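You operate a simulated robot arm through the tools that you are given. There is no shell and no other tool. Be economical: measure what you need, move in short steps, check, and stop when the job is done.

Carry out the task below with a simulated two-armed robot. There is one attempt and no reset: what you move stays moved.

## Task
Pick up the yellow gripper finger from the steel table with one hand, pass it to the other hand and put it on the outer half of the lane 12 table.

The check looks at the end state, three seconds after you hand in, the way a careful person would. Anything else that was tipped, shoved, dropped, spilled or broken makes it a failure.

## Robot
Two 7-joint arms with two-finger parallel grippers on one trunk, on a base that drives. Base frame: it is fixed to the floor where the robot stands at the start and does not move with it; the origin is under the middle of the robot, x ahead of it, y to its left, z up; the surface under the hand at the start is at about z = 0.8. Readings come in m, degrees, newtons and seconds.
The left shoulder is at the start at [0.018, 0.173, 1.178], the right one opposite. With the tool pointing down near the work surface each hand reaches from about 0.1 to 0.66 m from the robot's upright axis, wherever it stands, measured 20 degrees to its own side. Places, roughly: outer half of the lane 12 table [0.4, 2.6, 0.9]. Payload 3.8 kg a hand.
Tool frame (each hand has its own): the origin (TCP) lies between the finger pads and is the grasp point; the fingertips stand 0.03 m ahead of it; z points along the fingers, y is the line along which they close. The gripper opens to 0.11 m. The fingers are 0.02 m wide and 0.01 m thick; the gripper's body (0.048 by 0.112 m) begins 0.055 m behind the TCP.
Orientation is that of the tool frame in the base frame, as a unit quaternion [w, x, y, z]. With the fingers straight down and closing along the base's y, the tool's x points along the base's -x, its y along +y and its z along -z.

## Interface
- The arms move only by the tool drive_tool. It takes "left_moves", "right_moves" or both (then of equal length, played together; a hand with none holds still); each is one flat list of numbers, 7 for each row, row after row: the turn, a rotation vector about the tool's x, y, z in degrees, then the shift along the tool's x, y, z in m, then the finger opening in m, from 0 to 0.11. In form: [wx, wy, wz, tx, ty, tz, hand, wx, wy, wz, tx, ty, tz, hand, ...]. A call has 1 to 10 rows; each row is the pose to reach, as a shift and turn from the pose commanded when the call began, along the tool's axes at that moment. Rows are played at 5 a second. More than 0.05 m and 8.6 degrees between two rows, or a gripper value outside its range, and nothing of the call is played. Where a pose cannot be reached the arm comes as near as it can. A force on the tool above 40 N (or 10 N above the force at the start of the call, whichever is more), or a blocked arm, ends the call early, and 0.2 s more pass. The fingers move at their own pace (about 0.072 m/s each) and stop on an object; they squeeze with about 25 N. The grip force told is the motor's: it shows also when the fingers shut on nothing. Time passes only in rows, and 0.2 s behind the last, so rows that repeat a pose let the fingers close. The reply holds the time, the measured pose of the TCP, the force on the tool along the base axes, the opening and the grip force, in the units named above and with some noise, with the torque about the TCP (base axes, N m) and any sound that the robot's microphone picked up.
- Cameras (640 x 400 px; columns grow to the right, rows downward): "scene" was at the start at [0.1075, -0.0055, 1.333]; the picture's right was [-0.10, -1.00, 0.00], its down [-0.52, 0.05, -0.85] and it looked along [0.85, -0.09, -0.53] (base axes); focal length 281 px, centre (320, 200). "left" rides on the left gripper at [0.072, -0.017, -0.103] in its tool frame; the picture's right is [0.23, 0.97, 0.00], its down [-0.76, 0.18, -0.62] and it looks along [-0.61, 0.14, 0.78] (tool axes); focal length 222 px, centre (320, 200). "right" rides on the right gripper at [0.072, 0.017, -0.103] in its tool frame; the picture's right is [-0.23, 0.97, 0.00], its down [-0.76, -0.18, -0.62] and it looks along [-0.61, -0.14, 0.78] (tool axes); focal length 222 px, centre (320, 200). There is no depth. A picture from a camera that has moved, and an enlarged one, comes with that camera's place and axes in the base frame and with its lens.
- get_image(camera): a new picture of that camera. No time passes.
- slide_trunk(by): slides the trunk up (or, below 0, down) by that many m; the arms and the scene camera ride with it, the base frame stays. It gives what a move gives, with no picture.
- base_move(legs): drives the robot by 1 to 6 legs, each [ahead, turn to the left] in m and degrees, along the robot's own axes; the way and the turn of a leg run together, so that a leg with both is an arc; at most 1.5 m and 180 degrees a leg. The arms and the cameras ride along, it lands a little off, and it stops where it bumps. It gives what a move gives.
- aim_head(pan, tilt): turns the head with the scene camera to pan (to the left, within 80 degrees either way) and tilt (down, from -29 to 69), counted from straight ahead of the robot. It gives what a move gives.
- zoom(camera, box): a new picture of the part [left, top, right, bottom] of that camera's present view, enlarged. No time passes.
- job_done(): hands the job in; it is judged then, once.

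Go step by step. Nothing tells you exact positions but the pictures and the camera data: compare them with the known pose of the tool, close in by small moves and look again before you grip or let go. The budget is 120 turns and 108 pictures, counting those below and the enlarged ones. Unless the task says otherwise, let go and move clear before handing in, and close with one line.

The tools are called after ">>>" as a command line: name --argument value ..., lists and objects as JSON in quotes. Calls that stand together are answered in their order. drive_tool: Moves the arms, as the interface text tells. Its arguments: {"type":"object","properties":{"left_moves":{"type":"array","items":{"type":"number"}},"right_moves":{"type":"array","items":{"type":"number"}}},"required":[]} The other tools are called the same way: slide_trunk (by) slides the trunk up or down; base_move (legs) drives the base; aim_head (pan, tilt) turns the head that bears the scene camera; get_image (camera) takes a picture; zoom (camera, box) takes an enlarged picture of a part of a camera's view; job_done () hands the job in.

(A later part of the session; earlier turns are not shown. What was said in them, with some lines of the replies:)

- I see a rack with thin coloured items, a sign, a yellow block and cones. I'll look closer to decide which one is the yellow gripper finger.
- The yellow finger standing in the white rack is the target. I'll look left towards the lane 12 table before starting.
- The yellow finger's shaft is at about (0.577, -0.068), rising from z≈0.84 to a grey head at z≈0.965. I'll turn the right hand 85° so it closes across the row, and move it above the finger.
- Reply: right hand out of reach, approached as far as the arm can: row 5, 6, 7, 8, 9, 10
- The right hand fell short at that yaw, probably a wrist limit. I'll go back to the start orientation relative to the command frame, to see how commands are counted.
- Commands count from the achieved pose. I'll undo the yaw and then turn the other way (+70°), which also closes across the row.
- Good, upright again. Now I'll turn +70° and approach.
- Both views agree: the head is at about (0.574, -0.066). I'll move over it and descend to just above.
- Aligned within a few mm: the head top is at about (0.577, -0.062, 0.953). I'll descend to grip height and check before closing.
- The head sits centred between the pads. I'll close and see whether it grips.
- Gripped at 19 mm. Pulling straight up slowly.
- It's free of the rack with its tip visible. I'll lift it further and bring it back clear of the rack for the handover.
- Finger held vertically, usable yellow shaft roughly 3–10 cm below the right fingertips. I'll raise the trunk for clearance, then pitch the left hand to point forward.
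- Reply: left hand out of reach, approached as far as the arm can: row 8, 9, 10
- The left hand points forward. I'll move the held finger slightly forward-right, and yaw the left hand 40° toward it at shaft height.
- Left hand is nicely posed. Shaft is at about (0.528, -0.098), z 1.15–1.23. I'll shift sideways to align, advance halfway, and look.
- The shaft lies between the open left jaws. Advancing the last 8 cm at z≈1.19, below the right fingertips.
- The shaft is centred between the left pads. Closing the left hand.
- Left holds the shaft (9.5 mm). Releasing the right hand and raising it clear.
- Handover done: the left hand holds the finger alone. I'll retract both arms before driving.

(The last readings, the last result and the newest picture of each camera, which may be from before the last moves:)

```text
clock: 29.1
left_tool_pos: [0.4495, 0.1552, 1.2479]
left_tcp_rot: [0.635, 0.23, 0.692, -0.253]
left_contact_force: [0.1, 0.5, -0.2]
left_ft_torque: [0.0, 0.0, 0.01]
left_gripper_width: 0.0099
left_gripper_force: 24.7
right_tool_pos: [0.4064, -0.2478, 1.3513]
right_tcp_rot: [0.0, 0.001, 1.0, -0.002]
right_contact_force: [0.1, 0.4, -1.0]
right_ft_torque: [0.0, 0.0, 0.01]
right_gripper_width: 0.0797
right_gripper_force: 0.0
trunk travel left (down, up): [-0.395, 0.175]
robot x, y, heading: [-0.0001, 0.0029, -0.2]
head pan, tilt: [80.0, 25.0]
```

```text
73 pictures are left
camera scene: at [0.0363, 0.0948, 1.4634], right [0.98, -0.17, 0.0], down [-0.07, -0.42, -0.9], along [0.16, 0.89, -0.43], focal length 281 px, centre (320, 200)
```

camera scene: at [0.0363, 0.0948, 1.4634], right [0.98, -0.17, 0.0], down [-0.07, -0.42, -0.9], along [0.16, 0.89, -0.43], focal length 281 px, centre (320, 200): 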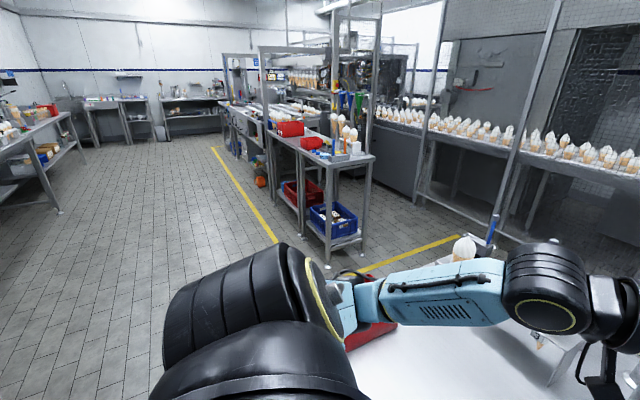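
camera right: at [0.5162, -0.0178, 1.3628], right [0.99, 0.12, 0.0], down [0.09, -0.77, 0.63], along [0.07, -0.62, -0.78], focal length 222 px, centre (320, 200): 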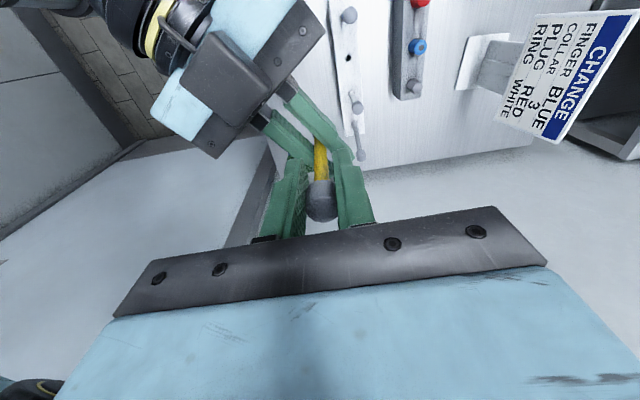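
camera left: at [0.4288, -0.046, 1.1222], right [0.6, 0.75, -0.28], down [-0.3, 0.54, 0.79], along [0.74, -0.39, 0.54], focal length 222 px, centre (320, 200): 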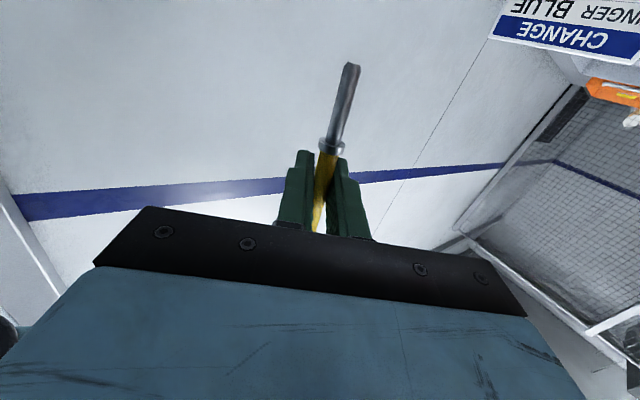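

Floor is clear to the left and behind-left. I'll back off the steel table, then turn left and look.

>>> base_move --legs '[[-0.4, 0], [0, 60]]'

>>> aim_head --pan 20 --tilt 20

>>> get_image --camera "scene"

```text
clock: 34.3
left_tool_pos: [-0.3178, 0.4682, 1.247]
left_tcp_rot: [0.675, -0.153, 0.714, 0.106]
left_contact_force: [0.8, 0.3, -0.6]
left_ft_torque: [0.0, 0.01, 0.01]
left_gripper_width: 0.0096
left_gripper_force: 24.9
right_tool_pos: [0.0134, 0.2345, 1.3506]
right_tcp_rot: [0.0, -0.508, 0.861, -0.001]
right_contact_force: [-0.4, -0.7, 0.2]
right_ft_torque: [0.03, 0.0, 0.01]
right_gripper_width: 0.0801
right_gripper_force: 0.0
trunk travel left (down, up): [-0.395, 0.175]
robot x, y, heading: [-0.3991, 0.0006, 61.1]
head pan, tilt: [80.0, 25.0]
```

```text
clock: 35.6
left_tool_pos: [-0.318, 0.4692, 1.2474]
left_tcp_rot: [0.675, -0.153, 0.714, 0.105]
left_contact_force: [-0.2, 0.3, -1.1]
left_ft_torque: [-0.01, -0.02, -0.01]
left_gripper_width: 0.0097
left_gripper_force: 24.4
right_tool_pos: [0.0137, 0.2339, 1.3499]
right_tcp_rot: [0.001, -0.509, 0.861, -0.001]
right_contact_force: [-0.4, 0.4, 0.2]
right_ft_torque: [0.04, -0.04, -0.01]
right_gripper_width: 0.0801
right_gripper_force: 0.1
trunk travel left (down, up): [-0.395, 0.175]
robot x, y, heading: [-0.4019, 0.0031, 61.2]
head pan, tilt: [20.0, 20.0]
```

```text
72 pictures are left
camera scene: at [-0.3794, 0.1109, 1.4718], right [0.99, -0.15, 0.0], down [-0.05, -0.34, -0.94], along [0.15, 0.93, -0.34], focal length 281 px, centre (320, 200)
```

scene: 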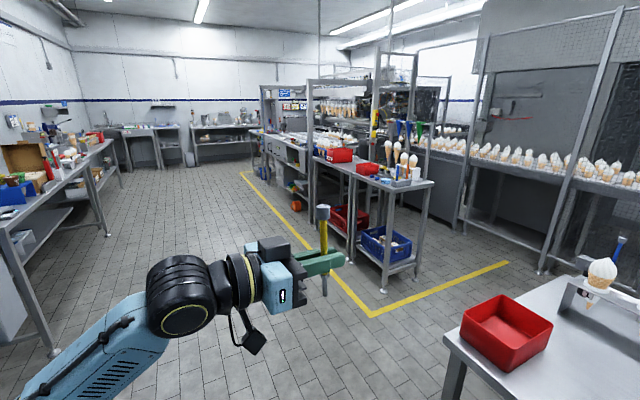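

I can see the lane table with two sections, and the finger still held. Zooming for signs and corners.

>>> zoom --camera "scene" --box '[230, 60, 450, 220]'

```text
2.50 times, centred on (340, 140) of scene
camera zoom: at [-0.3794, 0.1109, 1.4718], right [0.99, -0.15, 0.0], down [-0.05, -0.34, -0.94], along [0.15, 0.93, -0.34], focal length 703 px, centre (270, 350)
```

zoom: 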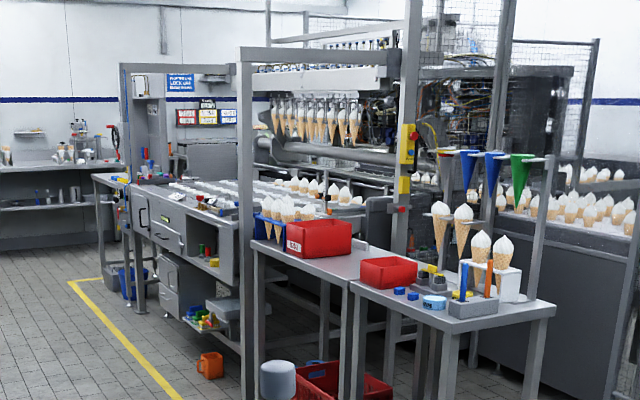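

The lane table is about 2 m away along the yellow line. I'll drive up beside it and read the labels.

>>> base_move --legs '[[0, 34], [1.4, 0]]'

>>> aim_head --pan -45 --tilt 25

>>> get_image --camera "scene"

```text
clock: 37.7
left_tool_pos: [-0.5675, 0.4457, 1.2547]
left_tcp_rot: [0.626, -0.343, 0.638, 0.289]
left_contact_force: [0.3, -0.1, 0.0]
left_ft_torque: [-0.03, 0.0, -0.03]
left_gripper_width: 0.0098
left_gripper_force: 25.1
right_tool_pos: [-0.1692, 0.4326, 1.3448]
right_tcp_rot: [0.004, 0.732, -0.681, -0.002]
right_contact_force: [-0.2, -1.0, -0.1]
right_ft_torque: [0.04, -0.01, 0.0]
right_gripper_width: 0.0801
right_gripper_force: 0.1
trunk travel left (down, up): [-0.395, 0.175]
robot x, y, heading: [-0.403, 0.0051, 93.6]
head pan, tilt: [20.0, 20.0]
stopped in leg 1: the robot was blocked; the commanded pose is now the measured one
```

```text
clock: 39.0
left_tool_pos: [-0.5685, 0.4473, 1.252]
left_tcp_rot: [0.623, -0.345, 0.639, 0.289]
left_contact_force: [-0.6, 0.1, -0.2]
left_ft_torque: [0.01, 0.0, -0.01]
left_gripper_width: 0.0094
left_gripper_force: 25.5
right_tool_pos: [-0.1685, 0.4361, 1.3453]
right_tcp_rot: [0.006, 0.732, -0.681, -0.001]
right_contact_force: [0.5, 0.8, -0.8]
right_ft_torque: [0.0, 0.01, -0.01]
right_gripper_width: 0.0798
right_gripper_force: 0.1
trunk travel left (down, up): [-0.395, 0.175]
robot x, y, heading: [-0.4001, 0.004, 93.9]
head pan, tilt: [-45.0, 25.0]
```

```text
70 pictures are left
camera scene: at [-0.3295, 0.1021, 1.4626], right [0.75, -0.66, 0.0], down [-0.29, -0.32, -0.9], along [0.59, 0.68, -0.43], focal length 281 px, centre (320, 200)
```

scene: 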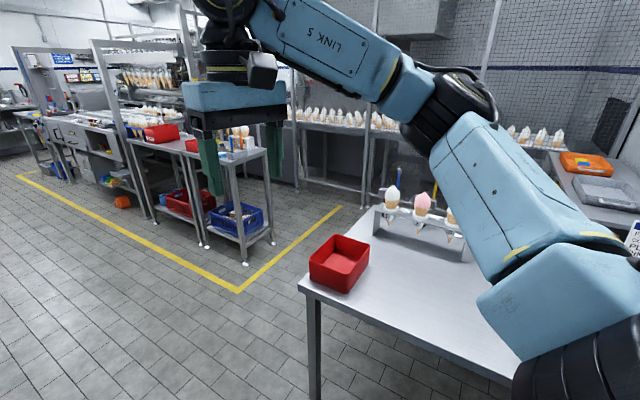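

The turn stopped early. I'll look around both sides to find what blocks.

>>> aim_head --pan 80 --tilt 40

>>> get_image --camera "scene"

>>> aim_head --pan -80 --tilt 40

>>> get_image --camera "scene"

```text
clock: 41.1
left_tool_pos: [-0.5689, 0.4468, 1.252]
left_tcp_rot: [0.624, -0.345, 0.639, 0.289]
left_contact_force: [0.8, 0.1, -0.2]
left_ft_torque: [-0.01, 0.0, 0.0]
left_gripper_width: 0.0097
left_gripper_force: 24.7
right_tool_pos: [-0.1687, 0.4335, 1.3444]
right_tcp_rot: [0.006, 0.733, -0.681, 0.0]
right_contact_force: [-0.5, 0.0, -0.9]
right_ft_torque: [-0.03, -0.02, -0.02]
right_gripper_width: 0.08
right_gripper_force: 0.0
trunk travel left (down, up): [-0.395, 0.175]
robot x, y, heading: [-0.3997, 0.0025, 94.0]
head pan, tilt: [80.0, 40.0]
```

```text
69 pictures are left
camera scene: at [-0.4749, 0.0412, 1.441], right [0.11, 0.99, -0.01], down [0.63, -0.07, -0.77], along [-0.77, 0.08, -0.64], focal length 281 px, centre (320, 200)
```

scene: 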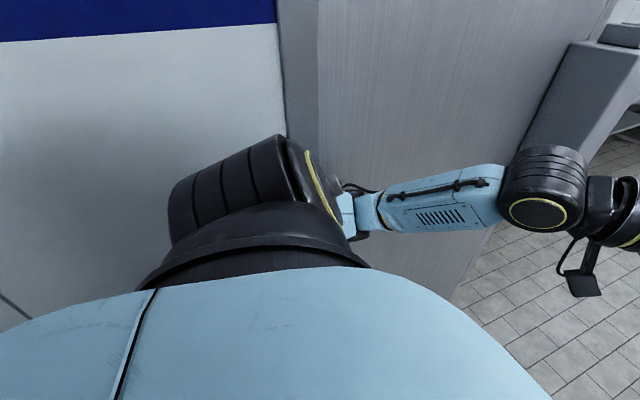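

```text
clock: 43.5
left_tool_pos: [-0.5675, 0.4476, 1.2534]
left_tcp_rot: [0.624, -0.345, 0.639, 0.288]
left_contact_force: [-0.5, -0.7, 0.0]
left_ft_torque: [-0.03, 0.0, 0.02]
left_gripper_width: 0.0097
left_gripper_force: 25.3
right_tool_pos: [-0.1707, 0.4355, 1.3443]
right_tcp_rot: [0.005, 0.732, -0.681, 0.0]
right_contact_force: [-0.8, 0.3, 1.0]
right_ft_torque: [-0.01, -0.04, -0.02]
right_gripper_width: 0.0803
right_gripper_force: 0.0
trunk travel left (down, up): [-0.395, 0.175]
robot x, y, heading: [-0.4022, 0.0059, 94.1]
head pan, tilt: [-80.0, 40.0]
```

```text
68 pictures are left
camera scene: at [-0.3079, 0.0521, 1.4394], right [0.24, -0.97, 0.0], down [-0.63, -0.16, -0.76], along [0.74, 0.18, -0.65], focal length 281 px, centre (320, 200)
```

scene: 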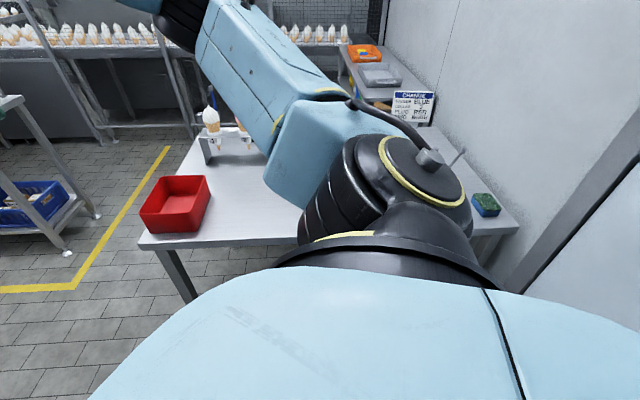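

The left elbow touched the cabinet wall on the left, which diverges further ahead. I'll turn right a bit and drive forward between it and the table.

>>> base_move --legs '[[0, -10], [0.8, 0]]'

>>> aim_head --pan -20 --tilt 25

>>> get_image --camera "scene"

```text
clock: 48.5
left_tool_pos: [-0.4142, 1.2485, 1.2527]
left_tcp_rot: [0.65, -0.287, 0.665, 0.232]
left_contact_force: [-0.3, -0.4, -0.6]
left_ft_torque: [-0.01, -0.02, 0.03]
left_gripper_width: 0.0098
left_gripper_force: 25.2
right_tool_pos: [-0.024, 1.164, 1.3489]
right_tcp_rot: [0.001, -0.669, 0.743, -0.001]
right_contact_force: [-0.2, -0.3, -0.7]
right_ft_torque: [0.03, 0.02, 0.01]
right_gripper_width: 0.0799
right_gripper_force: 0.0
trunk travel left (down, up): [-0.395, 0.175]
robot x, y, heading: [-0.3118, 0.7871, 83.4]
head pan, tilt: [-80.0, 40.0]
```

```text
clock: 49.8
left_tool_pos: [-0.4141, 1.2484, 1.2536]
left_tcp_rot: [0.65, -0.287, 0.665, 0.231]
left_contact_force: [-0.7, 0.1, 0.0]
left_ft_torque: [0.01, -0.01, -0.01]
left_gripper_width: 0.0096
left_gripper_force: 25.1
right_tool_pos: [-0.0226, 1.165, 1.3491]
right_tcp_rot: [0.001, -0.668, 0.744, -0.001]
right_contact_force: [-0.4, -0.2, 0.0]
right_ft_torque: [-0.04, 0.01, -0.01]
right_gripper_width: 0.08
right_gripper_force: 0.2
trunk travel left (down, up): [-0.395, 0.175]
robot x, y, heading: [-0.317, 0.7853, 83.6]
head pan, tilt: [-20.0, 25.0]
```

```text
67 pictures are left
camera scene: at [-0.2731, 0.8901, 1.4637], right [0.9, -0.45, 0.0], down [-0.19, -0.38, -0.91], along [0.4, 0.81, -0.42], focal length 281 px, centre (320, 200)
```

scene: 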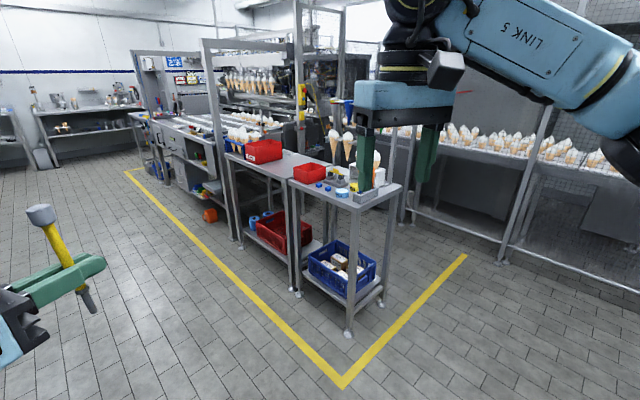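

>>> zoom --camera "scene" --box '[110, 30, 430, 230]'

>>> zoom --camera "scene" --box '[210, 110, 370, 210]'

```text
2.00 times, centred on (270, 130) of scene
camera zoom: at [-0.2731, 0.8901, 1.4637], right [0.9, -0.45, 0.0], down [-0.19, -0.38, -0.91], along [0.4, 0.81, -0.42], focal length 562 px, centre (420, 340)
```

zoom: 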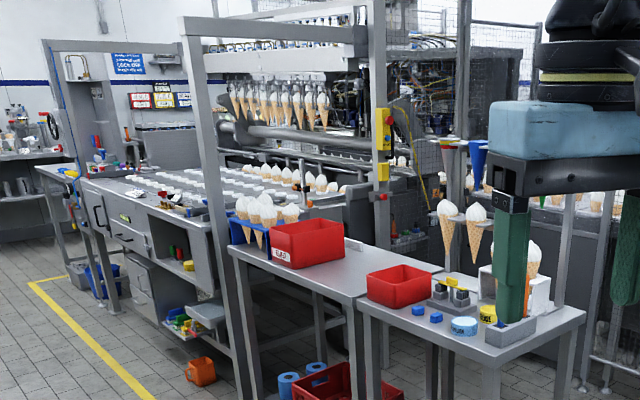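

```text
4.00 times, centred on (290, 160) of scene
camera zoom: at [-0.2731, 0.8901, 1.4637], right [0.9, -0.45, 0.0], down [-0.19, -0.38, -0.91], along [0.4, 0.81, -0.42], focal length 1125 px, centre (440, 360)
```

zoom: 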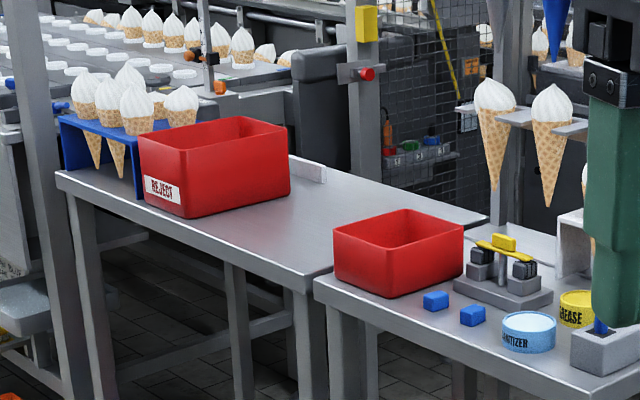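

The lane 12 table at (0.4, 2.6) matches the table with the REJECT bin, its free outer end at z≈0.85. I'll drive alongside it.

>>> base_move --legs '[[1.3, 0]]'

>>> aim_head --pan -60 --tilt 30

>>> get_image --camera "scene"

```text
clock: 56.4
left_tool_pos: [-0.2605, 2.5542, 1.2533]
left_tcp_rot: [0.65, -0.286, 0.665, 0.23]
left_contact_force: [0.2, -0.4, 0.6]
left_ft_torque: [-0.03, -0.01, -0.03]
left_gripper_width: 0.0096
left_gripper_force: 25.1
right_tool_pos: [0.1302, 2.4688, 1.3483]
right_tcp_rot: [0.0, -0.667, 0.745, -0.001]
right_contact_force: [0.0, -0.2, 0.5]
right_ft_torque: [0.01, 0.0, -0.01]
right_gripper_width: 0.0799
right_gripper_force: 0.1
trunk travel left (down, up): [-0.395, 0.175]
robot x, y, heading: [-0.1662, 2.0897, 83.5]
head pan, tilt: [-20.0, 25.0]
```

```text
clock: 57.4
left_tool_pos: [-0.2619, 2.5543, 1.2523]
left_tcp_rot: [0.651, -0.285, 0.665, 0.23]
left_contact_force: [0.1, 0.5, -0.5]
left_ft_torque: [0.0, 0.01, 0.0]
left_gripper_width: 0.0097
left_gripper_force: 25.1
right_tool_pos: [0.1293, 2.4673, 1.3495]
right_tcp_rot: [0.001, -0.666, 0.746, -0.001]
right_contact_force: [-0.5, 0.9, 0.3]
right_ft_torque: [0.0, 0.01, 0.01]
right_gripper_width: 0.0799
right_gripper_force: 0.0
trunk travel left (down, up): [-0.395, 0.175]
robot x, y, heading: [-0.1661, 2.0895, 83.2]
head pan, tilt: [-60.0, 30.0]
```

```text
64 pictures are left
camera scene: at [-0.0805, 2.148, 1.4558], right [0.4, -0.92, 0.0], down [-0.46, -0.2, -0.87], along [0.8, 0.34, -0.5], focal length 281 px, centre (320, 200)
```

scene: 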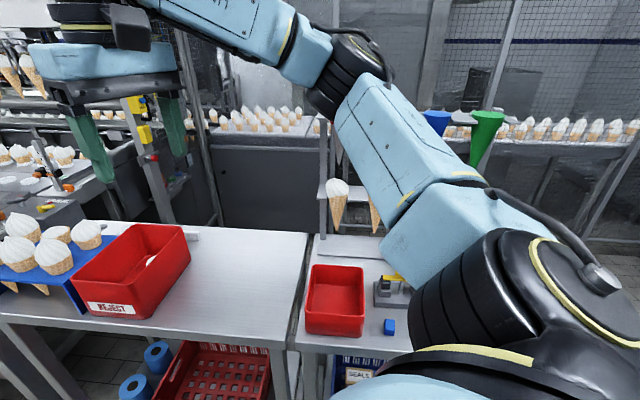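

I see the free outer part of the table between its near end and the REJECT bin, around (0.39, 2.59). I'll move forward and turn to face it.

>>> base_move --legs '[[0.33, 0], [0, -83]]'

>>> aim_head --pan 10 --tilt 42

>>> get_image --camera "scene"

```text
clock: 63.1
left_tool_pos: [0.3143, 2.5833, 1.2528]
left_tcp_rot: [0.643, 0.218, 0.69, -0.25]
left_contact_force: [0.3, -0.2, 1.2]
left_ft_torque: [-0.02, 0.01, 0.02]
left_gripper_width: 0.0097
left_gripper_force: 25.3
right_tool_pos: [0.2879, 2.1841, 1.3485]
right_tcp_rot: [0.0, -0.02, 1.0, -0.001]
right_contact_force: [-0.1, -0.8, 0.1]
right_ft_torque: [-0.03, -0.04, 0.0]
right_gripper_width: 0.08
right_gripper_force: 0.1
trunk travel left (down, up): [-0.395, 0.175]
robot x, y, heading: [-0.1271, 2.4205, 2.1]
head pan, tilt: [-60.0, 30.0]
```

```text
clock: 64.5
left_tool_pos: [0.3145, 2.5837, 1.2533]
left_tcp_rot: [0.644, 0.217, 0.69, -0.249]
left_contact_force: [0.4, 0.4, 0.5]
left_ft_torque: [0.0, -0.01, 0.01]
left_gripper_width: 0.0095
left_gripper_force: 25.2
right_tool_pos: [0.2885, 2.1846, 1.3495]
right_tcp_rot: [-0.001, -0.02, 1.0, -0.001]
right_contact_force: [-0.1, -0.4, 0.1]
right_ft_torque: [0.0, -0.02, 0.01]
right_gripper_width: 0.0799
right_gripper_force: 0.1
trunk travel left (down, up): [-0.395, 0.175]
robot x, y, heading: [-0.1288, 2.4147, 2.0]
head pan, tilt: [10.0, 42.0]
```

```text
63 pictures are left
camera scene: at [-0.0256, 2.4362, 1.4375], right [0.21, -0.98, 0.0], down [-0.65, -0.14, -0.74], along [0.73, 0.15, -0.67], focal length 281 px, centre (320, 200)
```

scene: 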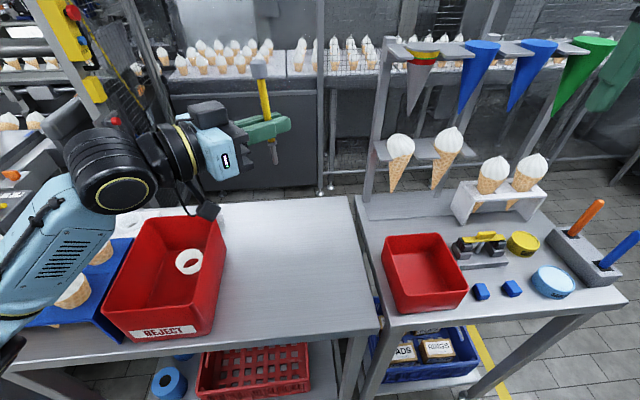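

Free area is centred at about (0.40, 2.56). First I'll undo the 40° yaw of the left hand, then pitch it to point down so the finger lies horizontal.

>>> drive_tool --left_moves '[-8, 0, 0, 0, 0, 0, 0, -16, 0, 0, 0, 0, 0, 0, -24, 0, 0, 0, 0, 0, 0, -32, 0, 0, 0, 0, 0, 0, -38, 0, 0, 0, 0, 0, 0]'

```text
clock: 65.7
left_tool_pos: [0.3139, 2.5823, 1.2527]
left_tcp_rot: [0.679, -0.004, 0.734, -0.01]
left_contact_force: [0.7, 0.7, -1.1]
left_ft_torque: [0.0, 0.0, 0.01]
left_gripper_width: 0.0096
left_gripper_force: 24.7
right_tool_pos: [0.2887, 2.1843, 1.3496]
right_tcp_rot: [0.0, -0.02, 1.0, -0.001]
right_contact_force: [0.3, 0.2, 0.1]
right_ft_torque: [-0.02, -0.02, 0.0]
right_gripper_width: 0.08
right_gripper_force: 0.1
trunk travel left (down, up): [-0.395, 0.175]
robot x, y, heading: [-0.1259, 2.4161, 2.1]
head pan, tilt: [10.0, 42.0]
```

Now pitching down while moving above the placement spot.

>>> drive_tool --left_moves '[0, 8.5, 0, 0.005, -0.003, 0.01, 0, 0, 17, 0, 0.01, -0.006, 0.02, 0, 0, 25.5, 0, 0.02, -0.009, 0.03, 0, 0, 34, 0, 0.03, -0.012, 0.04, 0, 0, 42.5, 0, 0.04, -0.015, 0.05, 0, 0, 51, 0, 0.05, -0.018, 0.06, 0, 0, 59.5, 0, 0.065, -0.021, 0.07, 0, 0, 68, 0, 0.08, -0.024, 0.08, 0, 0, 76.5, 0, 0.1, -0.027, 0.09, 0, 0, 85, 0, 0.12, -0.027, 0.096, 0]'

>>> get_image --camera "scene"

>>> get_image --camera "left"

```text
clock: 67.9
left_tool_pos: [0.4484, 2.5551, 1.1031]
left_tcp_rot: [0.004, 0.004, 1.0, -0.011]
left_contact_force: [0.1, -0.4, -1.2]
left_ft_torque: [-0.01, 0.0, 0.02]
left_gripper_width: 0.0098
left_gripper_force: 25.0
left hand out of reach, approached as far as the arm can: row 6, 7, 8, 9, 10
right_tool_pos: [0.2889, 2.185, 1.3504]
right_tcp_rot: [-0.001, -0.02, 1.0, 0.0]
right_contact_force: [-0.1, 0.7, -0.2]
right_ft_torque: [0.0, 0.0, -0.02]
right_gripper_width: 0.0801
right_gripper_force: 0.0
trunk travel left (down, up): [-0.395, 0.175]
robot x, y, heading: [-0.1276, 2.4174, 1.9]
head pan, tilt: [10.0, 42.0]
```

```text
62 pictures are left
camera scene: at [-0.025, 2.4368, 1.4374], right [0.21, -0.98, 0.0], down [-0.66, -0.14, -0.74], along [0.73, 0.15, -0.67], focal length 281 px, centre (320, 200)
```

scene: 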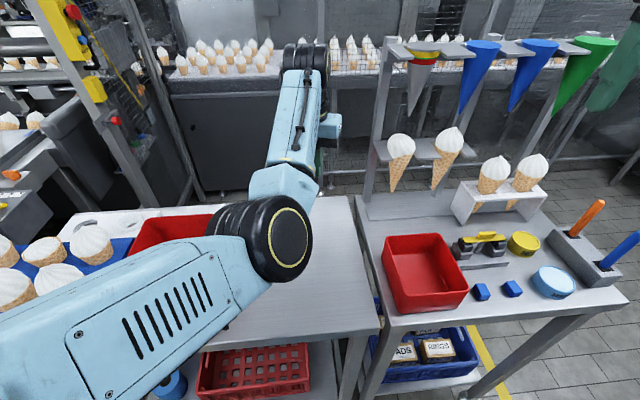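

```text
61 pictures are left
camera left: at [0.3751, 2.539, 1.2049], right [-0.22, 0.98, -0.02], down [0.76, 0.19, 0.63], along [0.61, 0.12, -0.78], focal length 222 px, centre (320, 200)
```

left: 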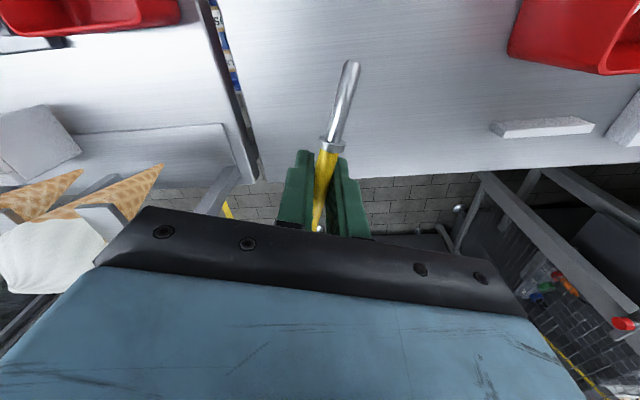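

The hand points down with the finger nearly horizontal. I'll level the shaft, centre it over the free area and descend to about 0.96.

>>> drive_tool --left_moves '[0, -1.5, 0, 0.01, 0, 0.03, 0, 0, -3, 0, 0.02, 0, 0.06, 0, 0, -4.5, 0, 0.03, 0, 0.09, 0, 0, -4.5, 0, 0.036, 0, 0.12, 0, 0, -4.5, 0, 0.036, 0, 0.14, 0]'

>>> get_image --camera "scene"

>>> get_image --camera "left"

```text
clock: 69.1
left_tool_pos: [0.4214, 2.5685, 0.9765]
left_tcp_rot: [0.056, -0.008, 0.998, -0.002]
left_contact_force: [0.4, 0.0, -0.4]
left_ft_torque: [0.02, 0.02, -0.02]
left_gripper_width: 0.0096
left_gripper_force: 24.7
right_tool_pos: [0.289, 2.1861, 1.3492]
right_tcp_rot: [0.0, -0.02, 1.0, -0.001]
right_contact_force: [0.2, 0.4, 0.9]
right_ft_torque: [0.02, -0.01, -0.01]
right_gripper_width: 0.08
right_gripper_force: 0.0
trunk travel left (down, up): [-0.395, 0.175]
robot x, y, heading: [-0.1247, 2.4164, 2.0]
head pan, tilt: [10.0, 42.0]
```

```text
60 pictures are left
camera scene: at [-0.0256, 2.4362, 1.4375], right [0.21, -0.98, 0.0], down [-0.65, -0.14, -0.74], along [0.73, 0.15, -0.67], focal length 281 px, centre (320, 200)
```

scene: 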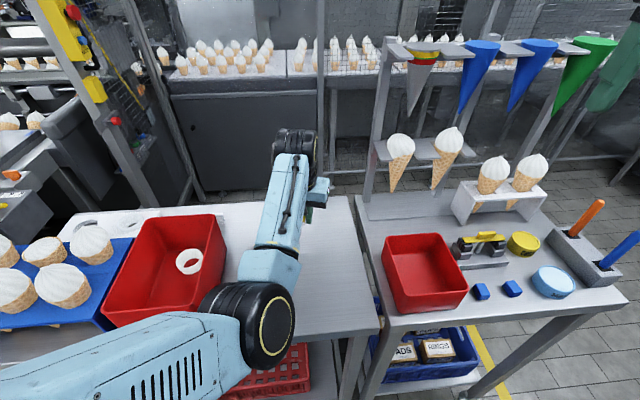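

```text
59 pictures are left
camera left: at [0.3385, 2.5501, 1.0708], right [-0.24, 0.97, -0.03], down [0.68, 0.19, 0.7], along [0.69, 0.15, -0.71], focal length 222 px, centre (320, 200)
```

left: 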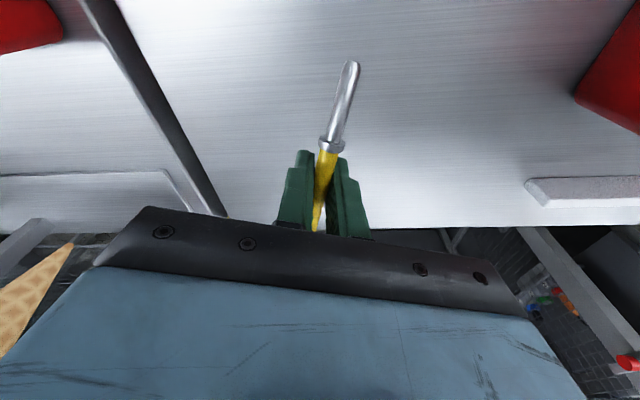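

Clear of everything. Descending slowly towards contact.

>>> drive_tool --left_moves '[0, 0, 0, 0, 0, 0.02, 0, 0, 0, 0, 0, 0, 0.04, 0, 0, 0, 0, 0, 0, 0.06, 0, 0, 0, 0, 0, 0, 0.07, 0]'

>>> get_image --camera "left"

>>> aim_head --pan -10 --tilt 42

>>> get_image --camera "scene"

```text
clock: 70.0
left_tool_pos: [0.4189, 2.5489, 0.9106]
left_tcp_rot: [0.049, 0.004, 0.999, -0.007]
left_contact_force: [-7.4, 1.4, 21.4]
left_ft_torque: [0.3, 0.53, 0.07]
left_gripper_width: 0.0099
left_gripper_force: 24.7
right_tool_pos: [0.2887, 2.1851, 1.3497]
right_tcp_rot: [0.0, -0.02, 1.0, -0.001]
right_contact_force: [0.0, 0.5, 0.8]
right_ft_torque: [-0.01, -0.01, -0.03]
right_gripper_width: 0.0801
right_gripper_force: 0.0
trunk travel left (down, up): [-0.395, 0.175]
robot x, y, heading: [-0.125, 2.4164, 2.2]
head pan, tilt: [10.0, 42.0]
stopped in row 4 (left hand): the force on the tool passed its limit at 42 N (the readings are from after the stop); the commanded pose is now the measured one
```

```text
58 pictures are left
camera left: at [0.3368, 2.5341, 1.0064], right [-0.22, 0.98, -0.04], down [0.7, 0.18, 0.69], along [0.68, 0.12, -0.72], focal length 222 px, centre (320, 200)
```

left: 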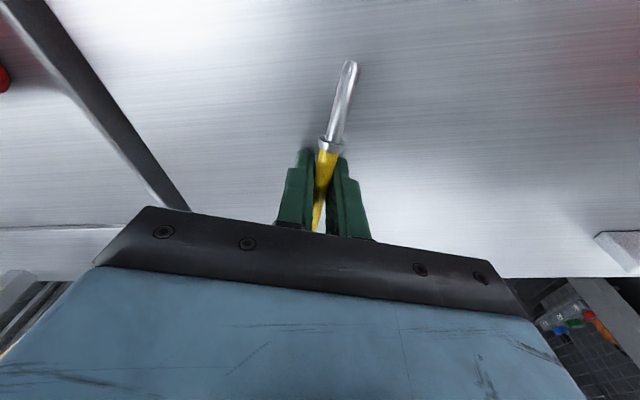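

```text
clock: 70.8
left_tool_pos: [0.4199, 2.5492, 0.9129]
left_tcp_rot: [0.05, 0.005, 0.999, -0.008]
left_contact_force: [7.0, 0.4, 16.3]
left_ft_torque: [0.18, -0.12, -0.1]
left_gripper_width: 0.0098
left_gripper_force: 25.0
right_tool_pos: [0.2883, 2.1843, 1.3486]
right_tcp_rot: [0.0, -0.02, 1.0, -0.001]
right_contact_force: [0.5, 0.1, -0.5]
right_ft_torque: [0.0, -0.02, -0.03]
right_gripper_width: 0.0803
right_gripper_force: 0.0
trunk travel left (down, up): [-0.395, 0.175]
robot x, y, heading: [-0.127, 2.421, 1.8]
head pan, tilt: [-10.0, 42.0]
```

```text
57 pictures are left
camera scene: at [-0.025, 2.4072, 1.4376], right [-0.14, -0.99, 0.0], down [-0.66, 0.09, -0.74], along [0.74, -0.1, -0.67], focal length 281 px, centre (320, 200)
```

scene: 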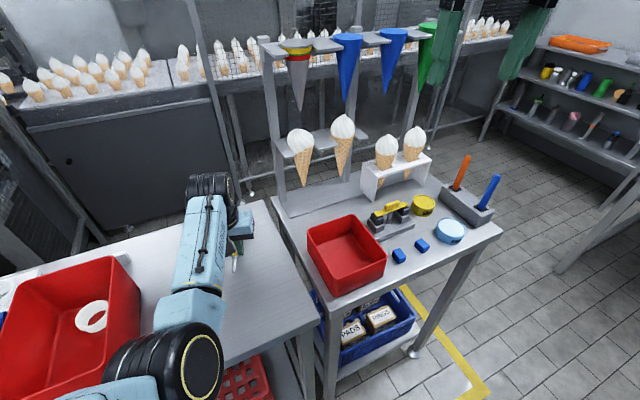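

Fingertips touched the table at TCP z≈0.911. I'll back off 2 mm and open slightly so the finger settles between the fingertips.

>>> drive_tool --left_moves '[0, 0, 0, 0, 0, -0.002, 0, 0, 0, 0, 0, 0, -0.003, 0.014, 0, 0, 0, 0, 0, -0.003, 0.03, 0, 0, 0, 0, 0, -0.003, 0.03, 0, 0, 0, 0, 0, -0.003, 0.03]'

>>> get_image --camera "left"

```text
clock: 72.0
left_tool_pos: [0.4176, 2.55, 0.9117]
left_tcp_rot: [0.046, 0.004, 0.999, -0.007]
left_contact_force: [0.4, 0.3, -0.1]
left_ft_torque: [0.01, -0.03, 0.03]
left_gripper_width: 0.0302
left_gripper_force: 0.1
right_tool_pos: [0.2888, 2.1854, 1.3491]
right_tcp_rot: [-0.001, -0.019, 1.0, -0.001]
right_contact_force: [-0.4, -0.6, -0.3]
right_ft_torque: [0.03, 0.0, 0.01]
right_gripper_width: 0.0799
right_gripper_force: 0.0
trunk travel left (down, up): [-0.395, 0.175]
robot x, y, heading: [-0.1251, 2.4202, 1.8]
head pan, tilt: [-10.0, 42.0]
```

```text
56 pictures are left
camera left: at [0.336, 2.5347, 1.0073], right [-0.22, 0.98, -0.03], down [0.7, 0.18, 0.69], along [0.68, 0.13, -0.72], focal length 222 px, centre (320, 200)
```

left: 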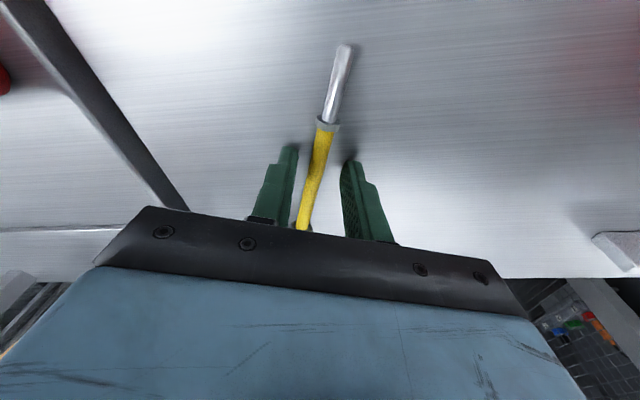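

It dropped onto the table between the fingertips. Opening wider and lifting straight up.

>>> drive_tool --left_moves '[0, 0, 0, 0, 0, 0, 0.05, 0, 0, 0, 0, 0, 0, 0.07, 0, 0, 0, 0, 0, -0.02, 0.07, 0, 0, 0, 0, 0, -0.05, 0.07, 0, 0, 0, 0, 0, -0.09, 0.07, 0, 0, 0, 0, 0, -0.13, 0.07]'

>>> get_image --camera "left"

```text
clock: 73.4
left_tool_pos: [0.4071, 2.5596, 1.0387]
left_tcp_rot: [0.045, -0.001, 0.999, 0.0]
left_contact_force: [-0.2, 1.3, 0.3]
left_ft_torque: [0.02, -0.01, 0.0]
left_gripper_width: 0.0702
left_gripper_force: 0.0
right_tool_pos: [0.2882, 2.1848, 1.3498]
right_tcp_rot: [-0.001, -0.02, 1.0, -0.001]
right_contact_force: [0.4, 0.4, -0.5]
right_ft_torque: [0.02, 0.0, -0.03]
right_gripper_width: 0.0799
right_gripper_force: 0.0
trunk travel left (down, up): [-0.395, 0.175]
robot x, y, heading: [-0.1301, 2.4207, 2.0]
head pan, tilt: [-10.0, 42.0]
```

```text
55 pictures are left
camera left: at [0.3251, 2.5418, 1.1355], right [-0.23, 0.97, -0.02], down [0.7, 0.18, 0.69], along [0.68, 0.14, -0.72], focal length 222 px, centre (320, 200)
```

left: 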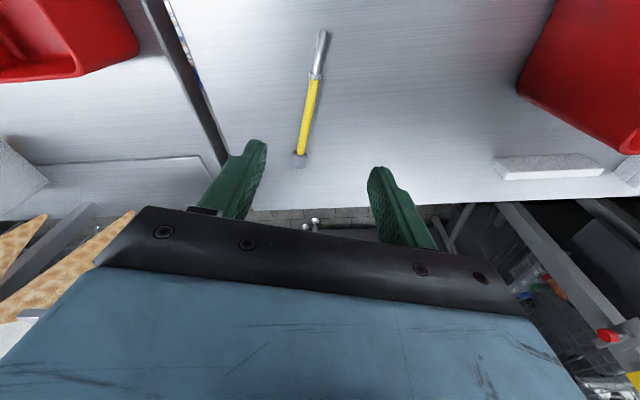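

The finger lies on the free outer end of the table. I'll move the arm clear and do a final check.

>>> drive_tool --left_moves '[0, 0, 0, 0.02, 0, -0.04, 0.07, 0, 0, 0, 0.04, 0.02, -0.08, 0.07, 0, 0, 0, 0.05, 0.05, -0.12, 0.07, 0, 0, 0, 0.05, 0.08, -0.15, 0.07]'

>>> get_image --camera "scene"

>>> get_image --camera "left"

```text
refused: row 3 steps farther than a row can; nothing moved
```

```text
54 pictures are left
camera scene: at [-0.0248, 2.4072, 1.4375], right [-0.14, -0.99, 0.0], down [-0.66, 0.09, -0.74], along [0.74, -0.1, -0.67], focal length 281 px, centre (320, 200)
```

scene: 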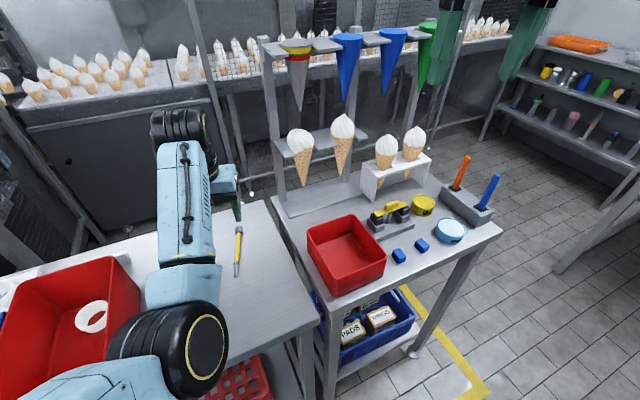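

```text
53 pictures are left
camera left: at [0.3251, 2.5418, 1.1355], right [-0.23, 0.97, -0.02], down [0.7, 0.18, 0.69], along [0.68, 0.14, -0.72], focal length 222 px, centre (320, 200)
```

left: 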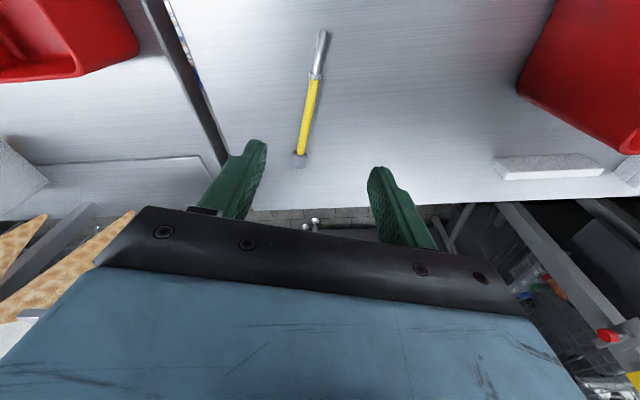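

The finger is stable. I'll raise the hand a bit more and take one view upward for a lane sign.

>>> drive_tool --left_moves '[0, 0, 0, 0.0, 0, -0.03, 0.07, 0, 0, 0, 0.0, 0, -0.06, 0.07]'

>>> aim_head --pan 35 --tilt 10

>>> get_image --camera "scene"

```text
clock: 74.0
left_tool_pos: [0.4304, 2.5583, 1.0789]
left_tcp_rot: [0.048, 0.0, 0.999, -0.005]
left_contact_force: [-0.1, -0.9, 0.6]
left_ft_torque: [-0.01, -0.02, 0.02]
left_gripper_width: 0.0701
left_gripper_force: 0.1
left hand out of reach, approached as far as the arm can: row 1, 2
right_tool_pos: [0.2878, 2.1842, 1.3486]
right_tcp_rot: [0.0, -0.02, 1.0, -0.001]
right_contact_force: [0.1, 1.0, 0.4]
right_ft_torque: [0.04, 0.0, 0.03]
right_gripper_width: 0.0796
right_gripper_force: 0.0
trunk travel left (down, up): [-0.395, 0.175]
robot x, y, heading: [-0.1284, 2.4197, 1.9]
head pan, tilt: [-10.0, 42.0]
```

```text
clock: 75.2
left_tool_pos: [0.4312, 2.5568, 1.0788]
left_tcp_rot: [0.048, 0.002, 0.999, -0.006]
left_contact_force: [-0.6, -0.4, 0.4]
left_ft_torque: [0.0, 0.0, 0.01]
left_gripper_width: 0.07
left_gripper_force: 0.0
right_tool_pos: [0.2885, 2.184, 1.3493]
right_tcp_rot: [-0.001, -0.02, 1.0, 0.0]
right_contact_force: [0.6, -0.3, 0.9]
right_ft_torque: [0.01, -0.01, 0.0]
right_gripper_width: 0.0799
right_gripper_force: 0.1
trunk travel left (down, up): [-0.395, 0.175]
robot x, y, heading: [-0.1263, 2.4198, 2.0]
head pan, tilt: [35.0, 10.0]
```

```text
52 pictures are left
camera scene: at [-0.0331, 2.475, 1.4881], right [0.6, -0.8, 0.0], down [-0.14, -0.1, -0.98], along [0.79, 0.59, -0.17], focal length 281 px, centre (320, 200)
```

scene: 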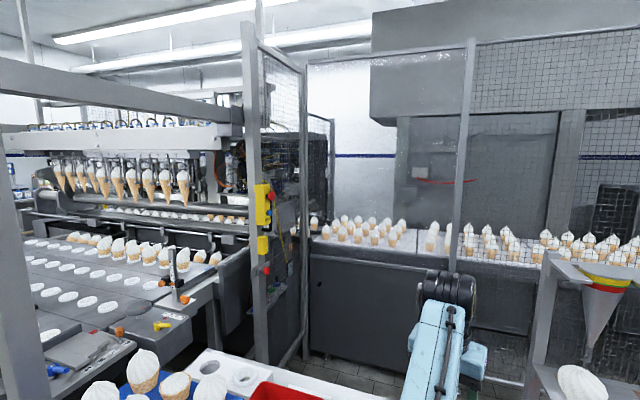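

No sign is visible, but this table stands at the end of the lanes and matches the given place. The finger lies still on its free outer end and both hands are clear, so I'm handing in.

>>> job_done

```text
The job is handed in.
```

The right hand took the yellow gripper finger from the rack and passed it to the left, which laid it on the outer half of the lane 12 table. I chose that table by the given coordinates, since I saw no lane sign. While driving, the robot was blocked once, apparently by its left elbow touching a cabinet wall. I saw nothing moved or knocked over.
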